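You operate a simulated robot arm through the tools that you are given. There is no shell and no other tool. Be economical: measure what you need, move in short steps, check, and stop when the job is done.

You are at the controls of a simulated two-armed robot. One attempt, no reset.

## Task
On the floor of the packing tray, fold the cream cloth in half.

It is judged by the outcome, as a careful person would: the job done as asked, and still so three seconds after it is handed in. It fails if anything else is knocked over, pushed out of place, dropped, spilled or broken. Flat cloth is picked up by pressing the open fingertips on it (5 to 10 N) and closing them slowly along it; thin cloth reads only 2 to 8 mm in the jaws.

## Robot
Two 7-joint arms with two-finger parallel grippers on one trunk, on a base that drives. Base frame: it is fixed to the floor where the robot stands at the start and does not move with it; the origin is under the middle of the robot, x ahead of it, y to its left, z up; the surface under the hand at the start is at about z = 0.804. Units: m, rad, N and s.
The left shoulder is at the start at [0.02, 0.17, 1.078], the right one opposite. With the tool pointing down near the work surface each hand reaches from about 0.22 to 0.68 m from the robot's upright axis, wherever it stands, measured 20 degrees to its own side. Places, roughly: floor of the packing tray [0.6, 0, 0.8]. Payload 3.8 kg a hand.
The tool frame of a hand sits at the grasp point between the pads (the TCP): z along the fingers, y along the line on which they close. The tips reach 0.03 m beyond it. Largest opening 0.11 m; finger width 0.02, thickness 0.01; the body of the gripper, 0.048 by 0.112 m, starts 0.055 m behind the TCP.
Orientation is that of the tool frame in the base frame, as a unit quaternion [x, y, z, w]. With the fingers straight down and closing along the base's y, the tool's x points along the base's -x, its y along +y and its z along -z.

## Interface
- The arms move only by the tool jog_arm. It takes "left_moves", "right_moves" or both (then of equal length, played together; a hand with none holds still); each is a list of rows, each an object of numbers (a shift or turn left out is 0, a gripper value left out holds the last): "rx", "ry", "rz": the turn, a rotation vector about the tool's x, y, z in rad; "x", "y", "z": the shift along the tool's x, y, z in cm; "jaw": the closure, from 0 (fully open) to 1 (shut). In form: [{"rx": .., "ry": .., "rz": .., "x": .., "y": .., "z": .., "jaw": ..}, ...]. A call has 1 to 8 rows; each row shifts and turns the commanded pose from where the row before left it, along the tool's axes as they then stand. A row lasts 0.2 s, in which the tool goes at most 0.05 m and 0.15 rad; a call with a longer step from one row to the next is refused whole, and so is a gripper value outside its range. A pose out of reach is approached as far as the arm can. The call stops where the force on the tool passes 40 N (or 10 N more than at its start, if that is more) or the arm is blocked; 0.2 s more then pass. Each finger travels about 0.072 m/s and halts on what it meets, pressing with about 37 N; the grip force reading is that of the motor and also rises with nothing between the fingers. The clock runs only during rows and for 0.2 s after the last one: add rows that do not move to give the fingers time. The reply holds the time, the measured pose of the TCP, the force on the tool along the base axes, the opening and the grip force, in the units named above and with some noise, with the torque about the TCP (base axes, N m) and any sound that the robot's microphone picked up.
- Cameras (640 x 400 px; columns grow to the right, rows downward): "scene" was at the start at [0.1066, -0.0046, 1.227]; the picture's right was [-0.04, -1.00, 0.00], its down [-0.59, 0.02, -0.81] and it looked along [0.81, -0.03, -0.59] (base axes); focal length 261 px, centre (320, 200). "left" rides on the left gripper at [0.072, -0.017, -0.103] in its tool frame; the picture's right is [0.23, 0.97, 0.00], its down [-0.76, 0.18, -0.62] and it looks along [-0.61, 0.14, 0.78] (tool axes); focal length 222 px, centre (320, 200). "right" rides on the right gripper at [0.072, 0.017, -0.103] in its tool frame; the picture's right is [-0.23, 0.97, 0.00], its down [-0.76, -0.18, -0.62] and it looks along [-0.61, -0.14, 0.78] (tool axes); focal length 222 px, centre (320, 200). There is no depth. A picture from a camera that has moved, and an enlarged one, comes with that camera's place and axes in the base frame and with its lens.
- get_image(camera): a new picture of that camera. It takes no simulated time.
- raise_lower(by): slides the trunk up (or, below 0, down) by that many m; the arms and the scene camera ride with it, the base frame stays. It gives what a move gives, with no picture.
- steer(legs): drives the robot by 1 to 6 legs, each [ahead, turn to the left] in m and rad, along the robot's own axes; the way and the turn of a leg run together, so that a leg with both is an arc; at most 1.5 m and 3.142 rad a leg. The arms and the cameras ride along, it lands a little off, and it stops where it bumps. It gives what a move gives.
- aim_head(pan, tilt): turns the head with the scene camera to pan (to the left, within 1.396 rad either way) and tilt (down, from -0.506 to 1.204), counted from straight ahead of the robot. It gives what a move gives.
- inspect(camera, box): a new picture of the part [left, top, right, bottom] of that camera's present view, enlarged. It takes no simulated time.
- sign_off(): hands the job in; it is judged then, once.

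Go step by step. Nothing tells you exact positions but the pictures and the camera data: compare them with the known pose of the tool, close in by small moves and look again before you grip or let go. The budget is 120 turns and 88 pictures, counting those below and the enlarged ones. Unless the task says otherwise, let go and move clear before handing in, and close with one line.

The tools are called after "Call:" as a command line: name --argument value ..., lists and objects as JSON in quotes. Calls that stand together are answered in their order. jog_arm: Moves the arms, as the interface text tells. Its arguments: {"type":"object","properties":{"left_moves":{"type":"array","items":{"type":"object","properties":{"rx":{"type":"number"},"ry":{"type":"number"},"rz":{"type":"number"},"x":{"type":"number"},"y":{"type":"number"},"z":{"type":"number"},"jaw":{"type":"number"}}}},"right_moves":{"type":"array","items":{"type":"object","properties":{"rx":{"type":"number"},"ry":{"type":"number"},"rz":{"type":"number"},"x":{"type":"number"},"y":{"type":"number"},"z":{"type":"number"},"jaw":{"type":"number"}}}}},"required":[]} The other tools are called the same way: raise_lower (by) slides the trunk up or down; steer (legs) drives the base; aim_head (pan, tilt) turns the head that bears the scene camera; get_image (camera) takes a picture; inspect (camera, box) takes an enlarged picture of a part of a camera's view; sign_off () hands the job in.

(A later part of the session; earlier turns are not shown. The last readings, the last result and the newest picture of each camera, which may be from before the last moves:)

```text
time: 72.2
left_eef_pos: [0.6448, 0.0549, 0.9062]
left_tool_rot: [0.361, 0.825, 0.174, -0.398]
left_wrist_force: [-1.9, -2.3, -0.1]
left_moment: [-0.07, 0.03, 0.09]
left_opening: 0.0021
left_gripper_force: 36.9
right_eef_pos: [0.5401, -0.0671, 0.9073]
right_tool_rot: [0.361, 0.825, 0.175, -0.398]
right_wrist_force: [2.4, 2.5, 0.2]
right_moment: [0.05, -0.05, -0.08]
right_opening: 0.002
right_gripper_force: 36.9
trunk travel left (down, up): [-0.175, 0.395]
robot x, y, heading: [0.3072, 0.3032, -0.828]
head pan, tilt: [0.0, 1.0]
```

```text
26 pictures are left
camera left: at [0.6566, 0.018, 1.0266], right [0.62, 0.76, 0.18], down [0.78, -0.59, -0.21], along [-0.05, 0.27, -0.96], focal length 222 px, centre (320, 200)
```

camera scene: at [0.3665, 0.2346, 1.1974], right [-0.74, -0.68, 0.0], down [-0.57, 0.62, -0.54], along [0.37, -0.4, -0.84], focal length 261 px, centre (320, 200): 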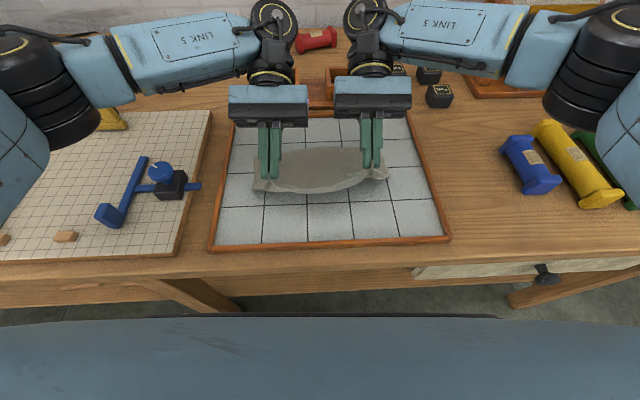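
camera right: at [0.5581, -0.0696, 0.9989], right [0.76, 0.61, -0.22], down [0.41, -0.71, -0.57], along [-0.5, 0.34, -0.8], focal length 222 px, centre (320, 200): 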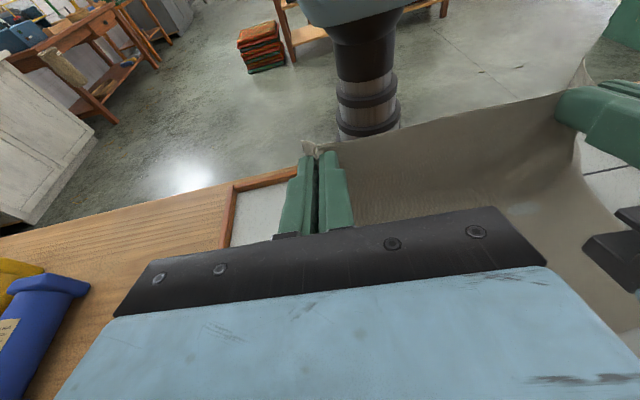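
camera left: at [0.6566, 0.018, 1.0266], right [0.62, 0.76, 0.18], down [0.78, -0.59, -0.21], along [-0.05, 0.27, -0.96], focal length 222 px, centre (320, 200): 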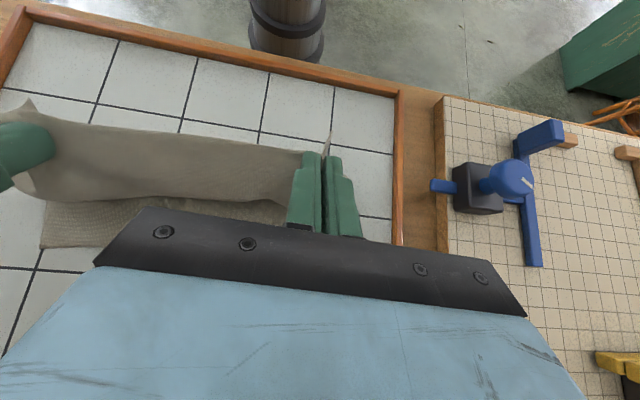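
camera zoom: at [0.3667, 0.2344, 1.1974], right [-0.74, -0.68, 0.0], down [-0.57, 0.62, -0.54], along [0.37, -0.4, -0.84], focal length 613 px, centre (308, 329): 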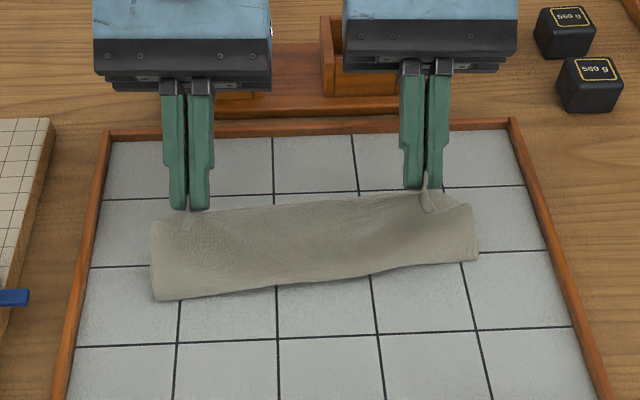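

The flap is passing over nicely with both edges roughly parallel. I'll lower it toward the far edge, which runs from about 0.44 m on the left to 0.47 m on the right.

Call:
jog_arm --left_moves '[{"x": -2.14, "z": -0.6, "y": 0.1}, {}, {"x": -2.58, "z": 0.13, "y": 0.1}, {}, {"x": -2.13, "z": 0.54}, {}]' --right_moves '[{"x": -2.26, "z": -0.76, "y": 0.3}, {}, {"x": -2.7, "z": -0.03, "y": 0.1}, {}, {"x": -2.25, "z": 0.38}, {}]'

Call:
inspect --camera "scene" --box '[210, 60, 440, 230]'

Call:
get_image --camera "left"

Call:
get_image --camera "right"

```text
time: 73.6
left_eef_pos: [0.6741, 0.0259, 0.8525]
left_tool_rot: [0.361, 0.825, 0.173, -0.399]
left_wrist_force: [-4.0, -4.3, -0.3]
left_moment: [-0.07, 0.08, 0.11]
left_opening: 0.0021
left_gripper_force: 36.7
right_eef_pos: [0.5576, -0.0886, 0.8548]
right_tool_rot: [0.362, 0.825, 0.175, -0.396]
right_wrist_force: [4.6, 4.8, -0.2]
right_moment: [0.13, -0.08, -0.12]
right_opening: 0.0019
right_gripper_force: 36.9
right hand out of reach, approached as far as the arm can: row 3, 5
trunk travel left (down, up): [-0.175, 0.395]
robot x, y, heading: [0.3051, 0.3045, -0.829]
head pan, tilt: [0.0, 1.0]
```

```text
2.35 times, centred on (325, 145) of scene
camera zoom: at [0.3667, 0.2347, 1.1974], right [-0.74, -0.68, 0.0], down [-0.57, 0.62, -0.54], along [0.37, -0.4, -0.84], focal length 613 px, centre (308, 329)
```

zoom: 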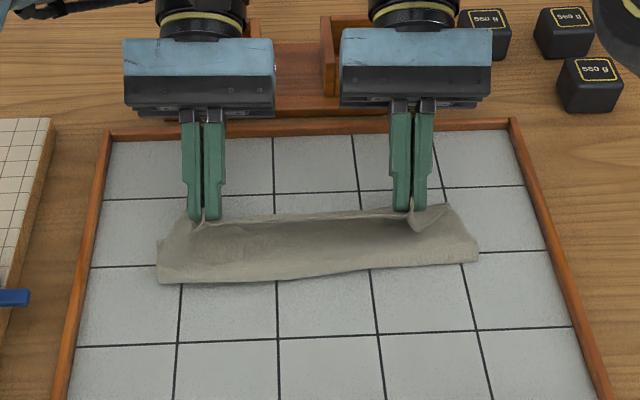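

```text
24 pictures are left
camera left: at [0.6859, -0.0111, 0.9717], right [0.62, 0.76, 0.18], down [0.78, -0.59, -0.21], along [-0.06, 0.27, -0.96], focal length 222 px, centre (320, 200)
```

left: 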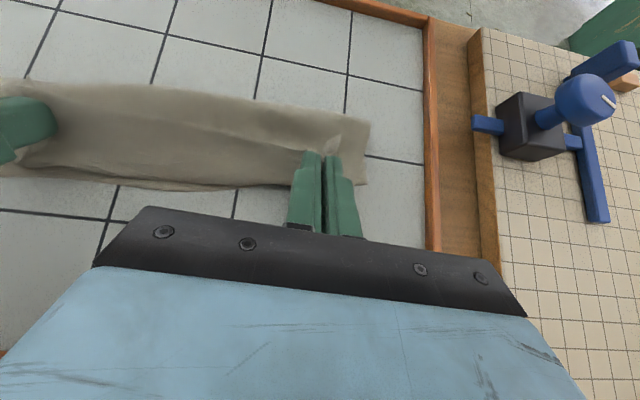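

```text
23 pictures are left
camera right: at [0.5943, -0.1023, 0.9768], right [0.81, 0.55, -0.18], down [0.52, -0.83, -0.2], along [-0.26, 0.08, -0.96], focal length 222 px, centre (320, 200)
```

right: 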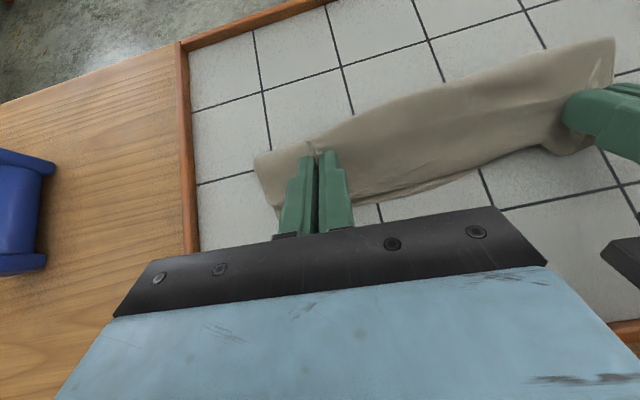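

The flap's front edge is now over the far edge on the left. The right hand lags because of its tilt limit, so I'll ease the tilt, bring the right hand forward and lower both gently to the floor.

Call:
jog_arm --left_moves '[{"ry": -0.15}, {}, {"x": -0.4, "z": 0.45}, {"x": -0.3, "z": 0.3}, {}]' --right_moves '[{"ry": -0.15}, {"x": -0.94, "z": -0.46}, {"x": -0.7, "z": 0.1}, {"x": -0.57, "z": 0.09}, {}]'

Call:
inspect --camera "scene" --box '[230, 90, 420, 200]'

Call:
get_image --camera "right"

```text
time: 74.8
left_eef_pos: [0.6722, 0.0261, 0.8419]
left_tool_rot: [0.373, 0.853, 0.146, -0.335]
left_wrist_force: [-4.7, -3.9, 4.4]
left_moment: [-0.16, 0.18, 0.12]
left_opening: 0.0018
left_gripper_force: 36.5
right_eef_pos: [0.5681, -0.1013, 0.8421]
right_tool_rot: [0.374, 0.853, 0.146, -0.334]
right_wrist_force: [2.7, 6.7, 9.1]
right_moment: [0.24, 0.0, -0.11]
right_opening: 0.0022
right_gripper_force: 36.7
trunk travel left (down, up): [-0.175, 0.395]
robot x, y, heading: [0.3046, 0.2989, -0.823]
head pan, tilt: [0.0, 1.0]
```

```text
3.37 times, centred on (325, 145) of scene
camera zoom: at [0.3659, 0.2355, 1.1976], right [-0.74, -0.68, 0.0], down [-0.57, 0.62, -0.54], along [0.37, -0.4, -0.84], focal length 878 px, centre (303, 385)
```

zoom: 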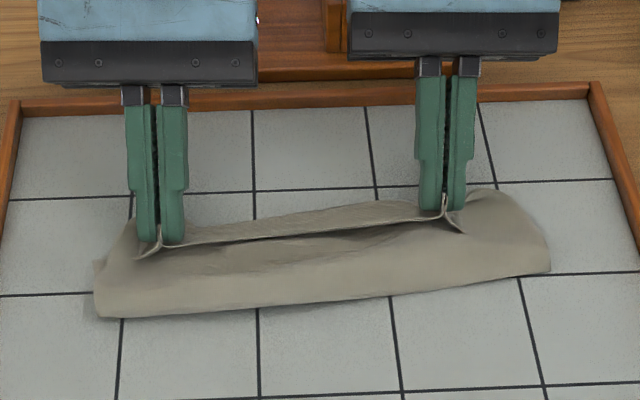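

```text
21 pictures are left
camera right: at [0.593, -0.1009, 0.9681], right [0.83, 0.54, -0.15], down [0.53, -0.84, -0.06], along [-0.16, -0.03, -0.99], focal length 222 px, centre (320, 200)
```

right: 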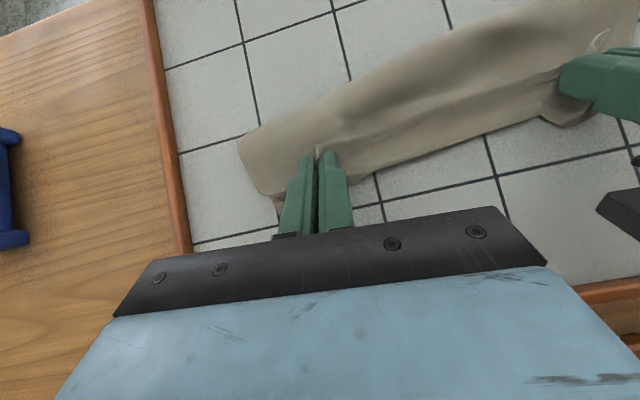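

The edge is down close to the far edge and the double layer is in place. I'll relax the sideways pull and open the jaws a little to release.

Call:
jog_arm --left_moves '[{"y": -0.2}, {"jaw": 0.95}, {"jaw": 0.9}, {"jaw": 0.85}, {"jaw": 0.8}, {"jaw": 0.75}, {}]' --right_moves '[{"y": 0.2}, {"jaw": 0.95}, {"jaw": 0.9}, {"jaw": 0.85}, {"jaw": 0.8}, {"jaw": 0.75}, {}]'

Call:
jog_arm --left_moves '[{"z": -1.5}, {"z": -3}, {"z": -4}, {"z": -4}, {}]' --right_moves '[{"z": -1.5}, {"z": -3}, {"z": -4}, {"z": -4}, {}]'

Call:
inspect --camera "scene" --box '[230, 90, 420, 200]'

Call:
get_image --camera "right"

```text
time: 76.4
left_eef_pos: [0.6717, 0.0228, 0.8407]
left_tool_rot: [0.374, 0.853, 0.146, -0.334]
left_wrist_force: [0.8, -0.4, 0.0]
left_moment: [-0.01, -0.03, 0.02]
left_opening: 0.0274
left_gripper_force: 0.0
right_eef_pos: [0.5706, -0.0991, 0.8403]
right_tool_rot: [0.375, 0.853, 0.147, -0.333]
right_wrist_force: [0.6, 1.0, 0.2]
right_moment: [0.01, -0.05, -0.02]
right_opening: 0.0278
right_gripper_force: 0.1
trunk travel left (down, up): [-0.175, 0.395]
robot x, y, heading: [0.3072, 0.3025, -0.827]
head pan, tilt: [0.0, 1.0]
```

```text
time: 77.6
left_eef_pos: [0.6911, 0.0014, 0.8755]
left_tool_rot: [0.373, 0.853, 0.147, -0.335]
left_wrist_force: [-0.1, -0.1, -0.1]
left_moment: [-0.01, 0.02, 0.01]
left_opening: 0.0276
left_gripper_force: 0.0
left hand out of reach, approached as far as the arm can: row 3, 4
right_eef_pos: [0.5753, -0.1148, 0.9004]
right_tool_rot: [0.375, 0.852, 0.148, -0.334]
right_wrist_force: [0.1, 0.1, 0.9]
right_moment: [0.0, -0.01, -0.03]
right_opening: 0.0276
right_gripper_force: 0.0
right hand out of reach, approached as far as the arm can: row 2, 3, 4
trunk travel left (down, up): [-0.175, 0.395]
robot x, y, heading: [0.3078, 0.3007, -0.827]
head pan, tilt: [0.0, 1.0]
```

```text
3.37 times, centred on (325, 145) of scene
camera zoom: at [0.3667, 0.2346, 1.1974], right [-0.74, -0.68, 0.0], down [-0.57, 0.62, -0.54], along [0.37, -0.4, -0.84], focal length 878 px, centre (303, 385)
```

zoom: 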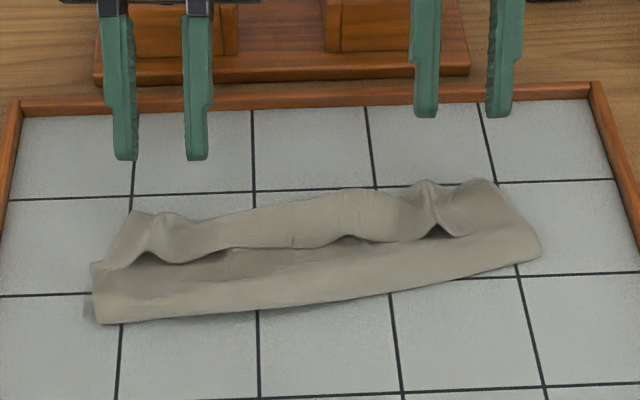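

```text
19 pictures are left
camera right: at [0.5997, -0.115, 1.024], right [0.83, 0.54, -0.15], down [0.53, -0.84, -0.06], along [-0.16, -0.03, -0.99], focal length 222 px, centre (320, 200)
```

right: 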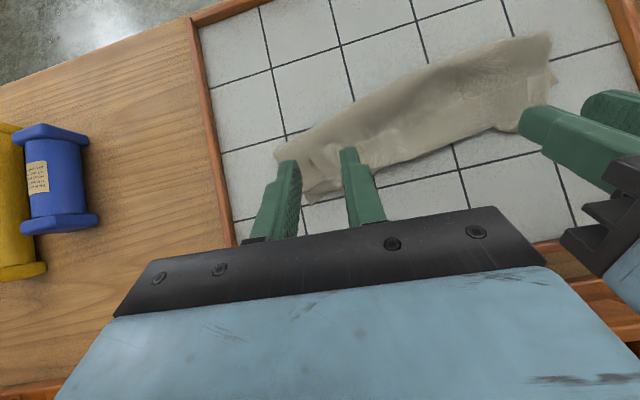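

I'm clear of the cloth. It's folded over, but the top layer's edge has curled back as a lip facing me, and I need to flip that lip forward. I'll bring the hands up and back and look closer.

Call:
jog_arm --left_moves '[{"x": 2.7, "z": -2.9}, {"x": 1.4, "z": -1.5, "ry": -0.1}, {"ry": -0.15}, {"ry": -0.15}, {"ry": -0.15}, {"ry": -0.15, "jaw": 1.0}, {"ry": -0.05, "x": 4}, {"x": 4}]' --right_moves '[{"x": 2.7, "z": -2.9}, {"ry": -0.1}, {"ry": -0.15}, {"ry": -0.15}, {"ry": -0.15}, {"ry": -0.15, "jaw": 1.0}, {"ry": -0.05, "x": 4}, {"x": 4}]'

Call:
jog_arm --left_moves '[{"x": 4}, {"x": 4, "ry": -0.15}, {"ry": -0.15}, {"ry": -0.15}, {"ry": -0.15}, {}]' --right_moves '[{"x": 4}, {"x": 4, "ry": -0.15}, {"ry": -0.15}, {"ry": -0.15}, {"ry": -0.15}, {}]'

Call:
get_image --camera "scene"

Call:
get_image --camera "left"

```text
time: 79.4
left_eef_pos: [0.639, 0.0581, 0.9396]
left_tool_rot: [0.401, 0.916, 0.0, 0.002]
left_wrist_force: [-0.3, 0.2, 0.7]
left_moment: [-0.03, -0.01, -0.01]
left_opening: 0.0001
left_gripper_force: 37.4
right_eef_pos: [0.519, -0.0527, 0.9406]
right_tool_rot: [0.402, 0.916, 0.0, 0.003]
right_wrist_force: [-0.5, 0.0, 0.4]
right_moment: [0.0, -0.01, 0.01]
right_opening: 0.0
right_gripper_force: 36.9
right hand out of reach, approached as far as the arm can: row 1
trunk travel left (down, up): [-0.175, 0.395]
robot x, y, heading: [0.3075, 0.3013, -0.825]
head pan, tilt: [0.0, 1.0]
```

```text
time: 80.8
left_eef_pos: [0.5823, 0.1156, 0.9388]
left_tool_rot: [0.383, 0.875, -0.119, 0.272]
left_wrist_force: [0.0, -0.2, 0.7]
left_moment: [0.02, 0.03, 0.0]
left_opening: 0.0001
left_gripper_force: 36.5
right_eef_pos: [0.4635, 0.0056, 0.9393]
right_tool_rot: [0.385, 0.874, -0.12, 0.272]
right_wrist_force: [0.4, 0.4, 0.8]
right_moment: [0.0, 0.03, 0.0]
right_opening: 0.0
right_gripper_force: 36.9
trunk travel left (down, up): [-0.175, 0.395]
robot x, y, heading: [0.3106, 0.3, -0.826]
head pan, tilt: [0.0, 1.0]
```

```text
18 pictures are left
camera scene: at [0.3666, 0.2346, 1.1974], right [-0.74, -0.68, 0.0], down [-0.57, 0.62, -0.54], along [0.37, -0.4, -0.84], focal length 261 px, centre (320, 200)
```

scene: 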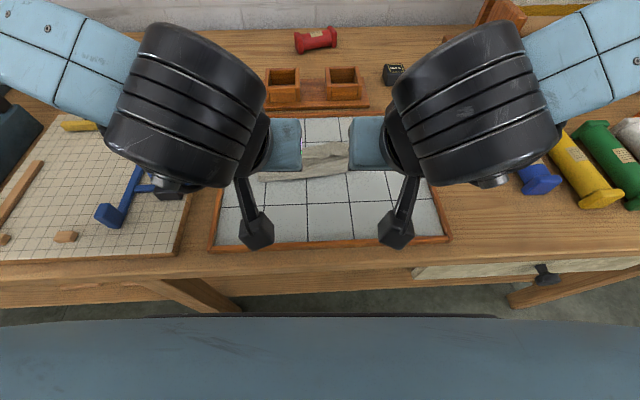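

```text
17 pictures are left
camera left: at [0.4886, 0.1911, 0.9825], right [0.59, 0.8, -0.13], down [0.32, -0.08, 0.94], along [0.74, -0.6, -0.3], focal length 222 px, centre (320, 200)
```

left: 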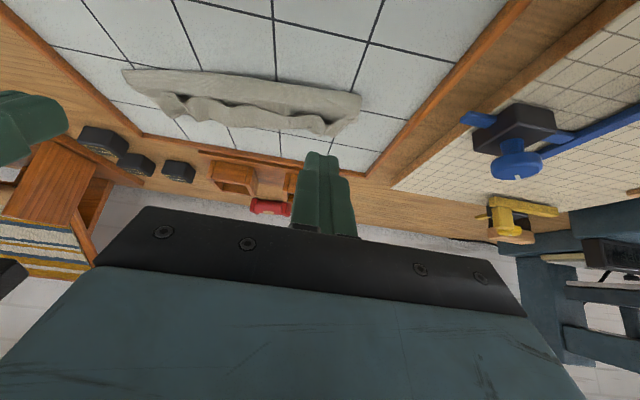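

I can see the curled-back lip with its two raised tents. I'll enlarge this to plan a re-grip with the fingers tilted forward, which allows a much bigger roll afterwards.

Call:
inspect --camera "left" --box '[100, 50, 390, 170]'

Call:
inspect --camera "right" --box '[220, 20, 560, 200]'

```text
2.21 times, centred on (245, 110) of left
camera zoom: at [0.4886, 0.1911, 0.9825], right [0.59, 0.8, -0.13], down [0.32, -0.08, 0.94], along [0.74, -0.6, -0.3], focal length 490 px, centre (486, 399)
```

zoom: 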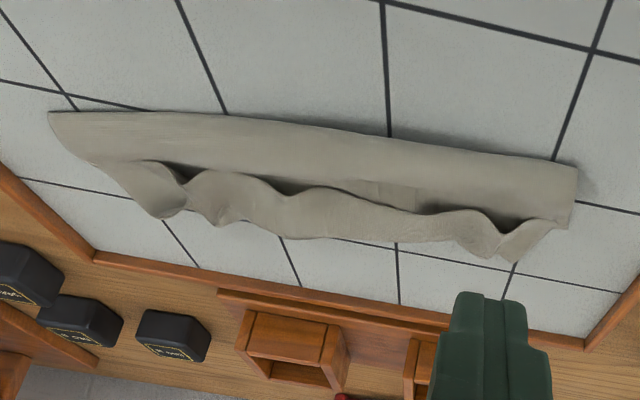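

```text
1.88 times, centred on (390, 110) of right
camera zoom: at [0.3963, 0.105, 0.9838], right [0.84, 0.52, 0.13], down [0.05, -0.32, 0.95], along [0.53, -0.79, -0.3], focal length 418 px, centre (188, 369)
```

zoom: 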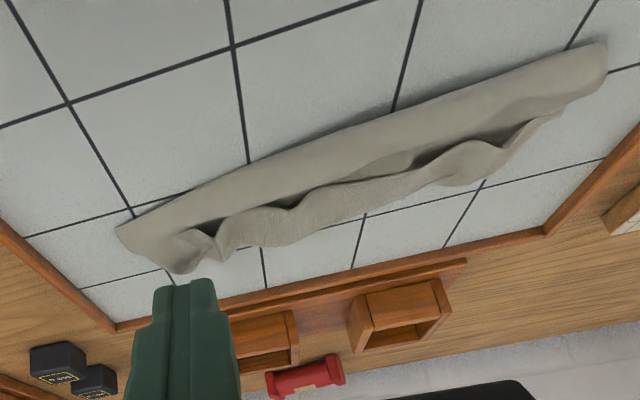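

Call:
jog_arm --left_moves '[{"ry": -0.15, "jaw": 0.6}, {"x": -0.14, "z": 3.82, "y": 0.3}, {"x": -0.14, "z": 3.82}, {"x": -0.14, "z": 3.82}, {}]' --right_moves '[{"ry": -0.15, "jaw": 0.6}, {"x": -0.59, "z": 4.28, "y": 0.5}, {"x": -0.59, "z": 4.28}, {"x": -0.59, "z": 4.28}, {}]'

Call:
inspect --camera "left" --box '[220, 70, 420, 195]'

Call:
inspect --camera "right" --box '[220, 70, 420, 195]'

```text
time: 82.0
left_eef_pos: [0.6395, 0.0473, 0.8568]
left_tool_rot: [0.374, 0.852, -0.147, 0.336]
left_wrist_force: [-0.7, 0.2, 0.2]
left_moment: [-0.02, -0.04, 0.02]
left_opening: 0.0439
left_gripper_force: 0.1
left hand out of reach, approached as far as the arm can: row 1
right_eef_pos: [0.5546, -0.0652, 0.8577]
right_tool_rot: [0.373, 0.852, -0.147, 0.337]
right_wrist_force: [0.0, -0.3, 0.1]
right_moment: [0.02, 0.0, 0.02]
right_opening: 0.0438
right_gripper_force: 0.0
right hand out of reach, approached as far as the arm can: row 1
trunk travel left (down, up): [-0.175, 0.395]
robot x, y, heading: [0.3054, 0.3023, -0.825]
head pan, tilt: [0.0, 1.0]
```

```text
3.20 times, centred on (320, 132) of left
camera zoom: at [0.5427, 0.1281, 0.8818], right [0.6, 0.78, -0.15], down [0.22, 0.02, 0.98], along [0.77, -0.62, -0.16], focal length 711 px, centre (320, 416)
```

zoom: 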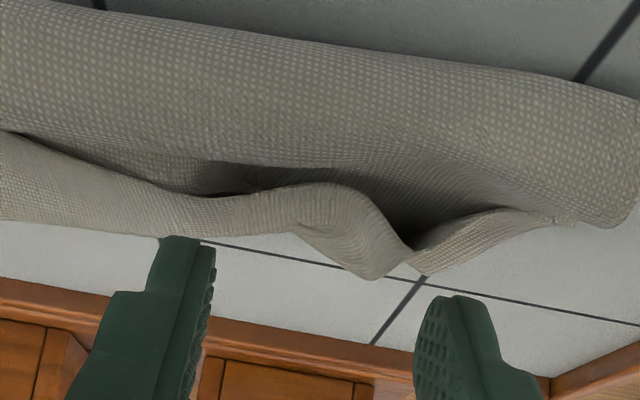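

```text
3.20 times, centred on (320, 132) of right
camera zoom: at [0.4836, 0.0384, 0.8832], right [0.83, 0.54, 0.16], down [-0.04, -0.22, 0.98], along [0.56, -0.81, -0.16], focal length 711 px, centre (320, 416)
```

zoom: 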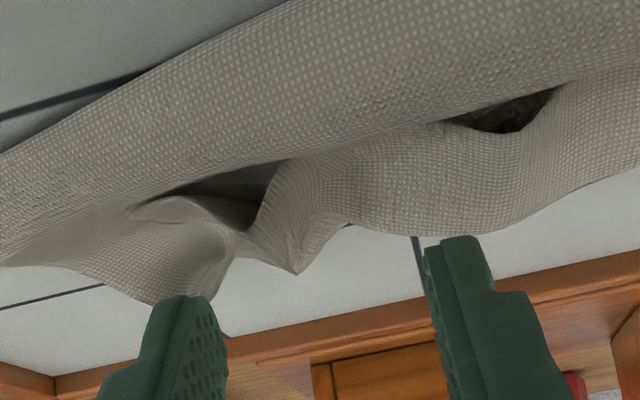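

The lip forms a curl facing me with a pleat at each end. I'll centre the open jaws on those pleats and lower onto them.

Call:
jog_arm --left_moves '[{"y": 1.2}, {"x": 0.5, "z": 0.5}, {"x": 0.35, "z": 0.4}, {}]' --right_moves '[{"y": -1.2}, {"x": 0.5, "z": 0.5}, {"x": 0.35, "z": 0.4}, {}]'

Call:
inspect --camera "left" --box '[220, 70, 420, 195]'

Call:
inspect --camera "right" --box '[220, 70, 420, 195]'

```text
time: 83.0
left_eef_pos: [0.6485, 0.0563, 0.844]
left_tool_rot: [0.373, 0.852, -0.147, 0.336]
left_wrist_force: [-0.2, 0.7, -0.1]
left_moment: [0.03, -0.01, 0.02]
left_opening: 0.044
left_gripper_force: 0.0
right_eef_pos: [0.5445, -0.0736, 0.8444]
right_tool_rot: [0.374, 0.852, -0.147, 0.336]
right_wrist_force: [0.2, -0.2, 0.3]
right_moment: [0.02, 0.04, 0.01]
right_opening: 0.0441
right_gripper_force: 0.0
trunk travel left (down, up): [-0.175, 0.395]
robot x, y, heading: [0.309, 0.3028, -0.824]
head pan, tilt: [0.0, 1.0]
```

```text
3.20 times, centred on (320, 132) of left
camera zoom: at [0.5516, 0.136, 0.8704], right [0.6, 0.78, -0.15], down [0.22, 0.02, 0.98], along [0.77, -0.62, -0.16], focal length 711 px, centre (320, 416)
```

zoom: 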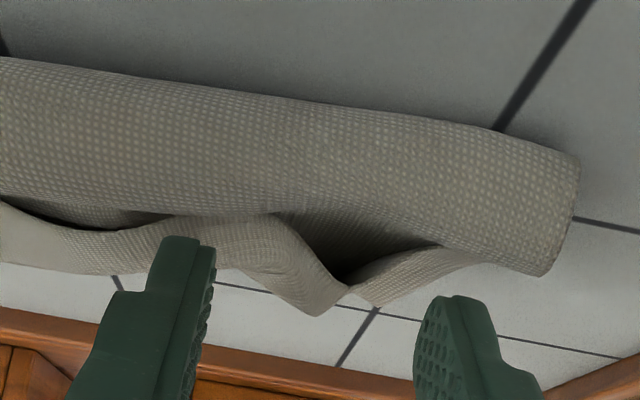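

```text
3.20 times, centred on (320, 132) of right
camera zoom: at [0.4737, 0.0292, 0.871], right [0.83, 0.54, 0.16], down [-0.04, -0.22, 0.98], along [0.56, -0.82, -0.16], focal length 711 px, centre (320, 416)
```

zoom: 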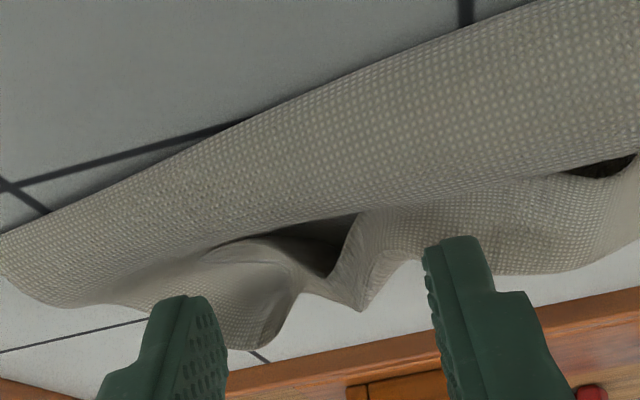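

The jaws are centred on the pleats. I'll advance slightly and close.

Call:
jog_arm --left_moves '[{"x": -0.23, "z": 0.63}, {"jaw": 0.67}, {"jaw": 0.74}, {"jaw": 0.81}, {"jaw": 0.87}, {"jaw": 0.93}, {"jaw": 1.0}, {}]' --right_moves '[{"x": -0.23, "z": 0.63}, {"jaw": 0.67}, {"jaw": 0.74}, {"jaw": 0.81}, {"jaw": 0.87}, {"jaw": 0.93}, {"jaw": 1.0}, {}]'

```text
time: 84.8
left_eef_pos: [0.6513, 0.0527, 0.8422]
left_tool_rot: [0.374, 0.852, -0.148, 0.336]
left_wrist_force: [-5.0, -6.0, -1.0]
left_moment: [-0.15, 0.14, -0.14]
left_opening: 0.0021
left_gripper_force: 37.8
right_eef_pos: [0.5487, -0.0779, 0.8428]
right_tool_rot: [0.374, 0.852, -0.146, 0.337]
right_wrist_force: [4.7, 6.3, -0.8]
right_moment: [0.18, -0.11, 0.09]
right_opening: 0.0019
right_gripper_force: 36.7
trunk travel left (down, up): [-0.175, 0.395]
robot x, y, heading: [0.3055, 0.3011, -0.831]
head pan, tilt: [0.0, 1.0]
```

Both pleats are gripped (2.1 and 1.9 mm) on the first try. I'll lift, roll the hands back through vertical, and pull the crease back toward the cloth's middle.

Call:
jog_arm --left_moves '[{"x": -1.7, "z": -1.83}, {"x": -1.7, "z": -1.83}, {"ry": 0.15}, {"ry": 0.15}, {"ry": 0.15}, {"ry": 0.15}, {"ry": 0.15}, {}]' --right_moves '[{"x": -1.7, "z": -1.83}, {"x": -1.7, "z": -1.83}, {"ry": 0.15}, {"ry": 0.15}, {"ry": 0.15}, {"ry": 0.15}, {"ry": 0.15}, {}]'

Call:
jog_arm --left_moves '[{"x": 2.5, "z": -1.1}, {"x": 2.5, "z": -1.1}, {"ry": 0.15}, {"ry": 0.15}, {"ry": 0.15}, {"ry": 0.15}, {"ry": 0.15}, {}]' --right_moves '[{"x": 2.5, "z": -1.1}, {"x": 2.5, "z": -1.1}, {"ry": 0.15}, {"ry": 0.15}, {"ry": 0.15}, {"ry": 0.15}, {"ry": 0.15}, {}]'

Call:
get_image --camera "scene"

```text
time: 86.6
left_eef_pos: [0.6512, 0.0528, 0.8918]
left_tool_rot: [0.401, 0.916, -0.001, -0.002]
left_wrist_force: [-7.9, -10.3, 0.2]
left_moment: [-0.32, 0.21, 0.1]
left_opening: 0.0019
left_gripper_force: 37.6
right_eef_pos: [0.5473, -0.0796, 0.8913]
right_tool_rot: [0.401, 0.916, 0.001, 0.0]
right_wrist_force: [7.3, 9.6, 0.4]
right_moment: [0.24, -0.21, -0.2]
right_opening: 0.002
right_gripper_force: 37.0
trunk travel left (down, up): [-0.175, 0.395]
robot x, y, heading: [0.307, 0.3034, -0.828]
head pan, tilt: [0.0, 1.0]
```

```text
time: 88.4
left_eef_pos: [0.6165, 0.0891, 0.9144]
left_tool_rot: [0.373, 0.852, 0.147, -0.337]
left_wrist_force: [-7.9, -10.3, 0.8]
left_moment: [-0.18, 0.13, 0.39]
left_opening: 0.0019
left_gripper_force: 37.4
right_eef_pos: [0.5143, -0.0415, 0.9142]
right_tool_rot: [0.374, 0.853, 0.148, -0.334]
right_wrist_force: [7.4, 10.3, -0.1]
right_moment: [0.07, -0.13, -0.38]
right_opening: 0.0018
right_gripper_force: 37.4
trunk travel left (down, up): [-0.175, 0.395]
robot x, y, heading: [0.3085, 0.3058, -0.83]
head pan, tilt: [0.0, 1.0]
```

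```text
10 pictures are left
camera scene: at [0.3666, 0.2346, 1.1974], right [-0.74, -0.68, 0.0], down [-0.57, 0.62, -0.54], along [0.37, -0.4, -0.84], focal length 261 px, centre (320, 200)
```

scene: 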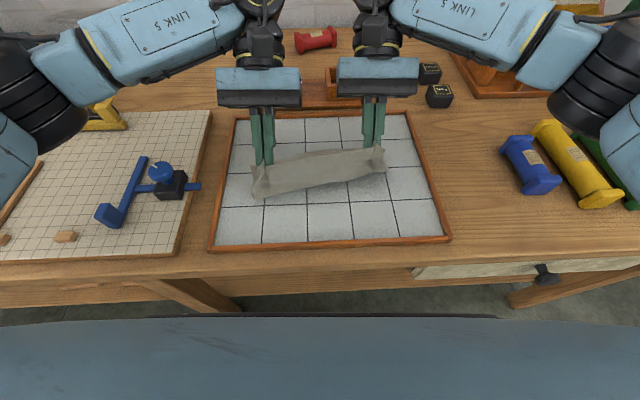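

Call:
inspect --camera "scene" --box '[230, 90, 420, 210]'

```text
3.33 times, centred on (325, 150) of scene
camera zoom: at [0.3666, 0.2346, 1.1974], right [-0.74, -0.68, 0.0], down [-0.57, 0.62, -0.54], along [0.37, -0.4, -0.84], focal length 869 px, centre (303, 367)
```

zoom: 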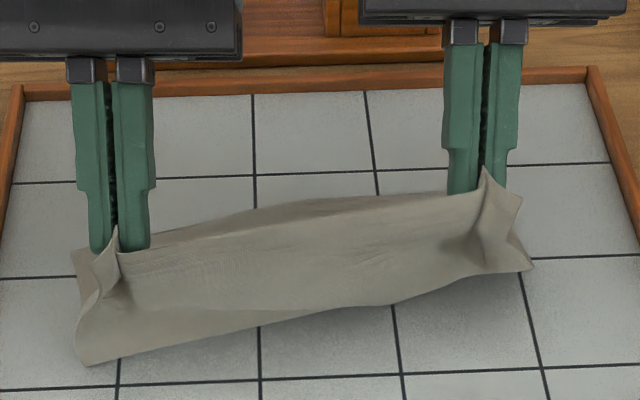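

The flap is vertical again, but the right side needs its crease pulled back slightly. I'll correct that, ease the side tension, and bring it over.

Call:
jog_arm --left_moves '[{"x": -0.34, "z": 0.37, "y": -0.2}, {}, {"ry": 0.15}, {"x": -1.85, "z": -1.85}, {}, {"x": -2.67, "z": -0.95}, {}]' --right_moves '[{"x": 0.98, "z": 1.59, "y": 0.2}, {}, {"ry": 0.15}, {"x": -2.23, "z": -2.32}, {}, {"x": -3.04, "z": -1.42}, {}]'

```text
time: 90.0
left_eef_pos: [0.6513, 0.0513, 0.8905]
left_tool_rot: [0.361, 0.825, 0.174, -0.399]
left_wrist_force: [-6.6, -7.7, 1.8]
left_moment: [-0.09, 0.08, 0.27]
left_opening: 0.0017
left_gripper_force: 36.6
right_eef_pos: [0.5455, -0.0751, 0.8934]
right_tool_rot: [0.363, 0.825, 0.176, -0.396]
right_wrist_force: [5.9, 7.2, -1.5]
right_moment: [0.05, -0.04, -0.28]
right_opening: 0.002
right_gripper_force: 37.2
trunk travel left (down, up): [-0.175, 0.395]
robot x, y, heading: [0.3085, 0.306, -0.827]
head pan, tilt: [0.0, 1.0]
```

Call:
jog_arm --left_moves '[{}, {"x": -2.72, "z": 0.12, "y": -0.1}, {}, {"x": -2.13, "z": 0.54}, {}, {"x": -0.55, "z": 0.44}, {}]' --right_moves '[{"ry": -0.15}, {"x": -2.19, "z": 0.01, "y": 0.1}, {}, {"x": -1.89, "z": 0.7}, {}, {"x": -1.28, "z": 0.86}, {}]'

Call:
inspect --camera "scene" --box '[230, 90, 420, 210]'

```text
time: 91.6
left_eef_pos: [0.6663, 0.0315, 0.8443]
left_tool_rot: [0.361, 0.825, 0.175, -0.398]
left_wrist_force: [-1.3, -1.6, 1.5]
left_moment: [0.0, 0.0, 0.07]
left_opening: 0.0019
left_gripper_force: 37.2
right_eef_pos: [0.5649, -0.0937, 0.8424]
right_tool_rot: [0.374, 0.853, 0.146, -0.334]
right_wrist_force: [1.9, 1.5, -0.1]
right_moment: [0.04, 0.0, -0.06]
right_opening: 0.0017
right_gripper_force: 37.1
trunk travel left (down, up): [-0.175, 0.395]
robot x, y, heading: [0.3066, 0.3025, -0.827]
head pan, tilt: [0.0, 1.0]
```

```text
3.33 times, centred on (325, 150) of scene
camera zoom: at [0.3666, 0.2346, 1.1974], right [-0.74, -0.68, 0.0], down [-0.57, 0.62, -0.54], along [0.37, -0.4, -0.84], focal length 869 px, centre (303, 367)
```

zoom: 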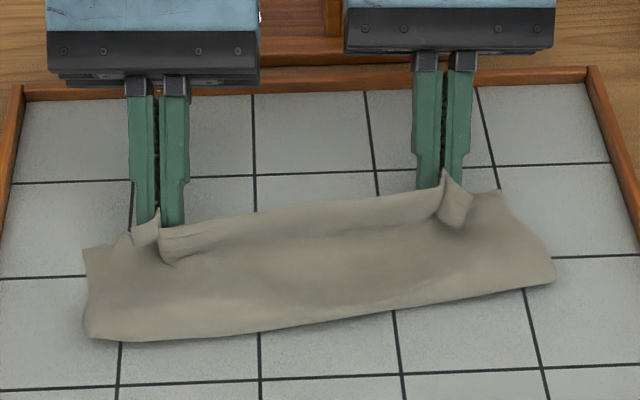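

This is much better: the top layer lies over the bottom with only the gripped edge standing up at the fingertips. I'll release gently, lift straight up, and then look.

Call:
jog_arm --left_moves '[{"jaw": 0.95}, {"jaw": 0.9}, {"jaw": 0.85}, {"jaw": 0.8}, {}, {"x": 1.57, "z": -1.25}, {"x": 3.13, "z": -2.49}, {"x": 1.57, "z": -1.25}]' --right_moves '[{"jaw": 0.95}, {"jaw": 0.9}, {"jaw": 0.85}, {"jaw": 0.8}, {}, {"x": 1.37, "z": -1.47}, {"x": 2.73, "z": -2.93}, {"x": 1.37, "z": -1.47}]'

Call:
inspect --camera "scene" --box '[230, 90, 420, 210]'

```text
time: 93.4
left_eef_pos: [0.6636, 0.0291, 0.9231]
left_tool_rot: [0.361, 0.825, 0.175, -0.398]
left_wrist_force: [-0.1, 0.5, 0.3]
left_moment: [0.02, -0.03, -0.01]
left_opening: 0.022
left_gripper_force: 0.0
right_eef_pos: [0.5636, -0.0954, 0.9231]
right_tool_rot: [0.375, 0.852, 0.148, -0.334]
right_wrist_force: [-1.2, -0.8, -0.2]
right_moment: [-0.02, 0.01, -0.04]
right_opening: 0.022
right_gripper_force: 0.1
trunk travel left (down, up): [-0.175, 0.395]
robot x, y, heading: [0.307, 0.3027, -0.826]
head pan, tilt: [0.0, 1.0]
```

```text
3.33 times, centred on (325, 150) of scene
camera zoom: at [0.3663, 0.2346, 1.1974], right [-0.74, -0.68, 0.0], down [-0.57, 0.62, -0.54], along [0.37, -0.4, -0.84], focal length 869 px, centre (303, 367)
```

zoom: 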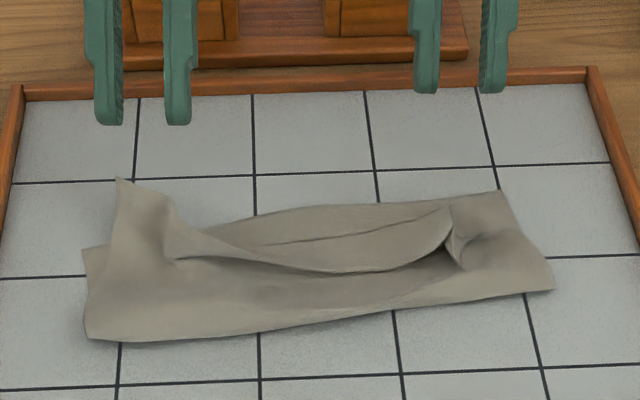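

The left corner has flipped forward, but the middle and right of the edge still curl back. I'll bring the hands upright, set the slightly open fingers just on my side of that lip, and sweep it forward.

Call:
jog_arm --left_moves '[{"ry": -0.15, "jaw": 0.5}, {"ry": -0.15}, {"ry": -0.15}, {"ry": -0.15}, {"ry": -0.15}, {"ry": -0.15}, {"x": 2.6, "y": -0.45}, {"x": 2.6, "y": -0.45}]' --right_moves '[{"ry": -0.15, "jaw": 0.5}, {"ry": -0.15}, {"ry": -0.15}, {"ry": -0.15}, {"ry": -0.15}, {}, {"x": 4.0, "y": 0.95}, {"x": 4.0, "y": 0.95}]'

Call:
jog_arm --left_moves '[{"z": 3}, {"z": 2.5}, {"z": 1.6}, {}]' --right_moves '[{"z": 3}, {"z": 2.5}, {"z": 1.6}, {}]'

Call:
get_image --camera "right"

```text
time: 95.2
left_eef_pos: [0.6232, 0.0606, 0.9239]
left_tool_rot: [0.401, 0.916, 0.0, 0.001]
left_wrist_force: [-1.5, -0.3, -0.4]
left_moment: [-0.04, -0.02, 0.01]
left_opening: 0.0549
left_gripper_force: 0.1
right_eef_pos: [0.526, -0.0207, 0.9234]
right_tool_rot: [0.402, 0.916, 0.0, 0.002]
right_wrist_force: [0.3, 0.1, 0.4]
right_moment: [-0.03, -0.03, -0.03]
right_opening: 0.0549
right_gripper_force: 0.1
trunk travel left (down, up): [-0.175, 0.395]
robot x, y, heading: [0.3093, 0.3072, -0.825]
head pan, tilt: [0.0, 1.0]
```

```text
time: 96.2
left_eef_pos: [0.6258, 0.0623, 0.8514]
left_tool_rot: [0.401, 0.916, 0.0, 0.0]
left_wrist_force: [0.6, 0.5, -0.1]
left_moment: [-0.02, -0.04, 0.0]
left_opening: 0.0549
left_gripper_force: 0.0
right_eef_pos: [0.5243, -0.021, 0.852]
right_tool_rot: [0.402, 0.916, -0.001, 0.0]
right_wrist_force: [-0.5, -0.3, 0.2]
right_moment: [0.0, 0.01, 0.01]
right_opening: 0.0548
right_gripper_force: 0.0
trunk travel left (down, up): [-0.175, 0.395]
robot x, y, heading: [0.307, 0.3015, -0.824]
head pan, tilt: [0.0, 1.0]
```

```text
6 pictures are left
camera right: at [0.488, 0.0442, 0.9554], right [0.87, 0.49, 0.0], down [0.38, -0.68, 0.62], along [0.31, -0.54, -0.78], focal length 222 px, centre (320, 200)
```

right: 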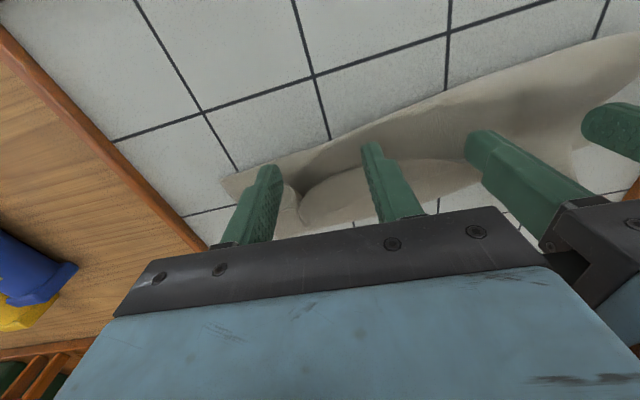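

The fingers are on my side of the lip. I'll lower a few millimetres and sweep forward with a rising, then falling, path.

Call:
jog_arm --left_moves '[{"z": 0.4}, {"x": -1.0}, {"x": -1.0, "z": -0.3}, {"x": -1.0, "z": -0.5}, {"x": -1.0, "z": -0.5}, {"x": -1.0}, {"x": -0.5, "z": 0.6}, {}]' --right_moves '[{"z": 0.4}, {"x": -1.5}, {"x": -1.5, "z": -0.3}, {"x": -1.5, "z": -0.5}, {"x": -1.5, "z": -0.5}, {"x": -1.5}, {"x": -0.8, "z": 0.6}, {}]'

Call:
jog_arm --left_moves '[{"z": -4}, {"z": -4}, {"x": 4, "z": -2}, {"x": 4}, {"x": 4}, {"x": 3}]' --right_moves '[{"z": -4}, {"z": -4}, {"y": -3, "z": -2}, {"y": -4}, {"y": -4}, {"y": -4}]'

Call:
get_image --camera "scene"

```text
time: 98.0
left_eef_pos: [0.6626, 0.0241, 0.8558]
left_tool_rot: [0.401, 0.916, 0.0, 0.0]
left_wrist_force: [-0.2, -0.3, 0.0]
left_moment: [0.04, 0.01, 0.01]
left_opening: 0.0552
left_gripper_force: 0.0
right_eef_pos: [0.5822, -0.0825, 0.8542]
right_tool_rot: [0.401, 0.916, 0.0, 0.001]
right_wrist_force: [-0.1, -0.4, 0.2]
right_moment: [0.02, 0.03, 0.02]
right_opening: 0.0549
right_gripper_force: 0.1
trunk travel left (down, up): [-0.175, 0.395]
robot x, y, heading: [0.3033, 0.3026, -0.824]
head pan, tilt: [0.0, 1.0]
```

```text
time: 99.4
left_eef_pos: [0.5613, 0.1313, 0.9526]
left_tool_rot: [0.402, 0.916, 0.0, 0.0]
left_wrist_force: [0.6, 0.5, 0.5]
left_moment: [0.01, -0.01, -0.01]
left_opening: 0.0547
left_gripper_force: 0.0
right_eef_pos: [0.4674, -0.1849, 0.9569]
right_tool_rot: [0.402, 0.916, 0.0, 0.002]
right_wrist_force: [-0.4, -0.2, 0.6]
right_moment: [-0.01, 0.01, -0.03]
right_opening: 0.055
right_gripper_force: 0.0
trunk travel left (down, up): [-0.175, 0.395]
robot x, y, heading: [0.3109, 0.3008, -0.825]
head pan, tilt: [0.0, 1.0]
```

```text
5 pictures are left
camera scene: at [0.3659, 0.2344, 1.1974], right [-0.74, -0.68, 0.0], down [-0.57, 0.62, -0.54], along [0.37, -0.4, -0.84], focal length 261 px, centre (320, 200)
```

scene: 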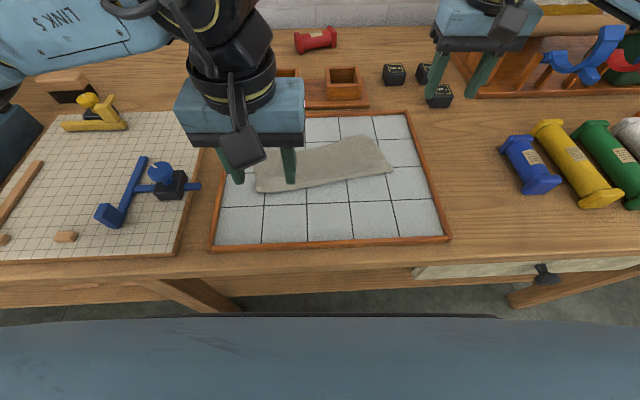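

The right side now lies flat. I'll move the left hand clear and take a close look.

Call:
jog_arm --left_moves '[{"y": 4, "z": -2}, {"y": 4}, {"y": 4}, {}]'

Call:
inspect --camera "scene" --box '[230, 110, 420, 220]'

```text
time: 100.4
left_eef_pos: [0.6499, 0.2146, 0.9739]
left_tool_rot: [0.402, 0.916, 0.001, 0.0]
left_wrist_force: [0.2, -0.3, 0.7]
left_moment: [-0.03, 0.01, 0.02]
left_opening: 0.0552
left_gripper_force: 0.1
right_eef_pos: [0.4691, -0.1842, 0.957]
right_tool_rot: [0.402, 0.916, 0.0, 0.0]
right_wrist_force: [-0.2, -0.3, 0.0]
right_moment: [-0.03, 0.02, -0.02]
right_opening: 0.0551
right_gripper_force: 0.2
trunk travel left (down, up): [-0.175, 0.395]
robot x, y, heading: [0.3058, 0.3043, -0.821]
head pan, tilt: [0.0, 1.0]
```

```text
3.37 times, centred on (325, 165) of scene
camera zoom: at [0.3665, 0.2344, 1.1974], right [-0.74, -0.68, 0.0], down [-0.57, 0.62, -0.54], along [0.37, -0.4, -0.84], focal length 878 px, centre (303, 318)
```

zoom: 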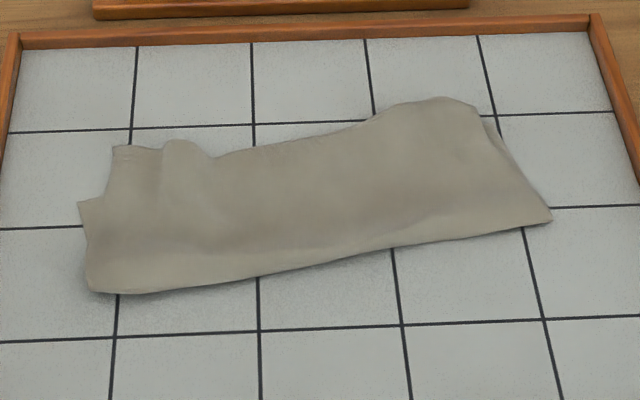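

The cloth now lies folded with the crease nearest me, but the top layer overhangs the bottom by roughly 2–4 cm at the far side. I'll pinch that overhang at its pleats and draw it back to align the edges.

Call:
jog_arm --left_moves '[{"x": -3.76, "y": -3.11, "jaw": 0.66}, {"x": -3.76, "y": -3.11}, {"x": -3.76, "y": -3.11}, {"x": -3.76, "y": -3.11}, {"z": 3.5}, {"z": 3.5}, {"z": 3}, {}]' --right_moves '[{"x": -0.53, "y": 3.14, "jaw": 0.66}, {"x": -0.53, "y": 3.14}, {"x": -0.53, "y": 3.14}, {"x": -0.53, "y": 3.14}, {"z": 2.9}, {"z": 2.9}, {"z": 2.5}, {}]'

Call:
inspect --camera "scene" --box '[230, 90, 420, 210]'

```text
time: 102.2
left_eef_pos: [0.66, 0.0196, 0.8739]
left_tool_rot: [0.401, 0.916, 0.0, 0.0]
left_wrist_force: [0.4, 0.7, -0.3]
left_moment: [0.02, -0.04, 0.02]
left_opening: 0.0374
left_gripper_force: 0.1
right_eef_pos: [0.5775, -0.1138, 0.871]
right_tool_rot: [0.402, 0.916, 0.0, 0.0]
right_wrist_force: [0.2, 0.3, 0.4]
right_moment: [0.01, -0.01, -0.01]
right_opening: 0.0375
right_gripper_force: 0.0
trunk travel left (down, up): [-0.175, 0.395]
robot x, y, heading: [0.3064, 0.3016, -0.823]
head pan, tilt: [0.0, 1.0]
```

```text
3.33 times, centred on (325, 150) of scene
camera zoom: at [0.3666, 0.2346, 1.1974], right [-0.74, -0.68, 0.0], down [-0.57, 0.62, -0.54], along [0.37, -0.4, -0.84], focal length 869 px, centre (303, 367)
```

zoom: 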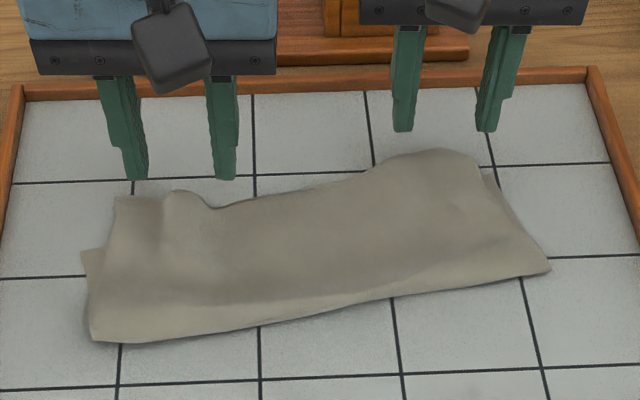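

The landing points fall on the overhang, as wanted. I'll descend to contact.

Call:
jog_arm --left_moves '[{"x": -0.4, "y": -0.5, "z": 1.0}, {"z": 1.5}, {"z": 0.7}, {}]' --right_moves '[{"x": -0.4, "z": 1.0}, {"z": 1.4}, {"z": 0.5}, {}]'

```text
time: 103.2
left_eef_pos: [0.6588, 0.0114, 0.8437]
left_tool_rot: [0.401, 0.916, 0.0, 0.0]
left_wrist_force: [-0.1, 1.1, -0.5]
left_moment: [-0.02, 0.02, 0.01]
left_opening: 0.0372
left_gripper_force: 0.0
right_eef_pos: [0.5824, -0.1162, 0.8427]
right_tool_rot: [0.401, 0.916, 0.0, 0.001]
right_wrist_force: [0.5, -0.8, 0.0]
right_moment: [-0.01, 0.02, -0.01]
right_opening: 0.0375
right_gripper_force: 0.1
trunk travel left (down, up): [-0.175, 0.395]
robot x, y, heading: [0.3065, 0.3031, -0.828]
head pan, tilt: [0.0, 1.0]
```

Call:
jog_arm --left_moves '[{"z": 0.3}, {"z": 0.1}, {}]' --right_moves '[{"z": 0.3}, {"z": 0.05}, {}]'

```text
time: 104.0
left_eef_pos: [0.6575, 0.0116, 0.84]
left_tool_rot: [0.401, 0.916, 0.0, 0.001]
left_wrist_force: [1.2, 0.6, 9.4]
left_moment: [-0.05, 0.14, 0.03]
left_opening: 0.0366
left_gripper_force: 0.0
right_eef_pos: [0.5815, -0.1175, 0.8407]
right_tool_rot: [0.402, 0.916, 0.0, 0.0]
right_wrist_force: [-0.2, -0.3, -1.6]
right_moment: [-0.01, 0.01, 0.01]
right_opening: 0.0379
right_gripper_force: 0.0
trunk travel left (down, up): [-0.175, 0.395]
robot x, y, heading: [0.3071, 0.3034, -0.825]
head pan, tilt: [0.0, 1.0]
```

Call:
jog_arm --left_moves '[{}, {}]' --right_moves '[{"z": 0.15}, {}]'

```text
time: 104.6
left_eef_pos: [0.6573, 0.0118, 0.8391]
left_tool_rot: [0.402, 0.916, -0.002, 0.001]
left_wrist_force: [2.7, -1.2, 10.0]
left_moment: [-0.11, 0.14, 0.04]
left_opening: 0.0369
left_gripper_force: 0.0
right_eef_pos: [0.5807, -0.1178, 0.8398]
right_tool_rot: [0.402, 0.916, -0.001, 0.002]
right_wrist_force: [1.4, -0.2, 7.6]
right_moment: [-0.01, 0.08, 0.0]
right_opening: 0.0373
right_gripper_force: 0.1
trunk travel left (down, up): [-0.175, 0.395]
robot x, y, heading: [0.3057, 0.3023, -0.825]
head pan, tilt: [0.0, 1.0]
```

Contact is about right on both sides, so I'll close slowly.

Call:
jog_arm --left_moves '[{"jaw": 0.675}, {"jaw": 0.69}, {"jaw": 0.705}, {"jaw": 0.72}, {"jaw": 0.735}, {"jaw": 0.75}, {"jaw": 0.765}]' --right_moves '[{"jaw": 0.675, "z": 0.02}, {"jaw": 0.69}, {"jaw": 0.705}, {"jaw": 0.72}, {"jaw": 0.735}, {"jaw": 0.75}, {"jaw": 0.765}]'

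```text
time: 106.2
left_eef_pos: [0.657, 0.0131, 0.8395]
left_tool_rot: [0.402, 0.916, 0.0, 0.0]
left_wrist_force: [-0.6, -0.4, 12.1]
left_moment: [-0.09, 0.24, 0.01]
left_opening: 0.0261
left_gripper_force: 0.6
right_eef_pos: [0.5808, -0.1156, 0.8404]
right_tool_rot: [0.402, 0.915, -0.001, 0.002]
right_wrist_force: [0.4, -0.1, 15.3]
right_moment: [-0.02, 0.14, 0.01]
right_opening: 0.0255
right_gripper_force: 0.1
trunk travel left (down, up): [-0.175, 0.395]
robot x, y, heading: [0.3086, 0.3008, -0.829]
head pan, tilt: [0.0, 1.0]
```

Call:
jog_arm --left_moves '[{"jaw": 0.78, "z": -0.02}, {"jaw": 0.795}, {"jaw": 0.81}, {"jaw": 0.825}, {"jaw": 0.84}, {"jaw": 0.855}, {"jaw": 0.87}]' --right_moves '[{"jaw": 0.78, "z": -0.03}, {"jaw": 0.795}, {"jaw": 0.81}, {"jaw": 0.825}, {"jaw": 0.84}, {"jaw": 0.855}, {"jaw": 0.87}]'

```text
time: 107.8
left_eef_pos: [0.6572, 0.0126, 0.8405]
left_tool_rot: [0.401, 0.916, -0.001, 0.001]
left_wrist_force: [0.6, -0.3, 8.4]
left_moment: [0.0, 0.11, 0.01]
left_opening: 0.0148
left_gripper_force: 0.7
right_eef_pos: [0.581, -0.1169, 0.8404]
right_tool_rot: [0.402, 0.916, 0.0, 0.002]
right_wrist_force: [-0.6, 0.5, 14.4]
right_moment: [0.04, 0.14, 0.02]
right_opening: 0.0138
right_gripper_force: 0.1
trunk travel left (down, up): [-0.175, 0.395]
robot x, y, heading: [0.3058, 0.3044, -0.827]
head pan, tilt: [0.0, 1.0]
```

Call:
jog_arm --left_moves '[{"jaw": 0.885, "z": 0.02}, {"jaw": 0.9}, {"jaw": 0.915}, {"jaw": 0.93}, {"jaw": 0.95}, {"jaw": 0.975}, {"jaw": 1.0}, {}]' --right_moves '[{"jaw": 0.885}, {"jaw": 0.9}, {"jaw": 0.915}, {"jaw": 0.93}, {"jaw": 0.95}, {"jaw": 0.975}, {"jaw": 1.0}, {}]'

```text
time: 109.6
left_eef_pos: [0.657, 0.0127, 0.8391]
left_tool_rot: [0.401, 0.916, 0.0, 0.001]
left_wrist_force: [0.0, 2.1, 12.3]
left_moment: [0.07, 0.11, -0.01]
left_opening: 0.0018
left_gripper_force: 36.6
right_eef_pos: [0.5808, -0.117, 0.8395]
right_tool_rot: [0.402, 0.916, -0.001, 0.001]
right_wrist_force: [0.6, -2.2, 14.9]
right_moment: [0.05, 0.12, 0.03]
right_opening: 0.0001
right_gripper_force: 36.9
trunk travel left (down, up): [-0.175, 0.395]
robot x, y, heading: [0.3051, 0.2998, -0.829]
head pan, tilt: [0.0, 1.0]
```

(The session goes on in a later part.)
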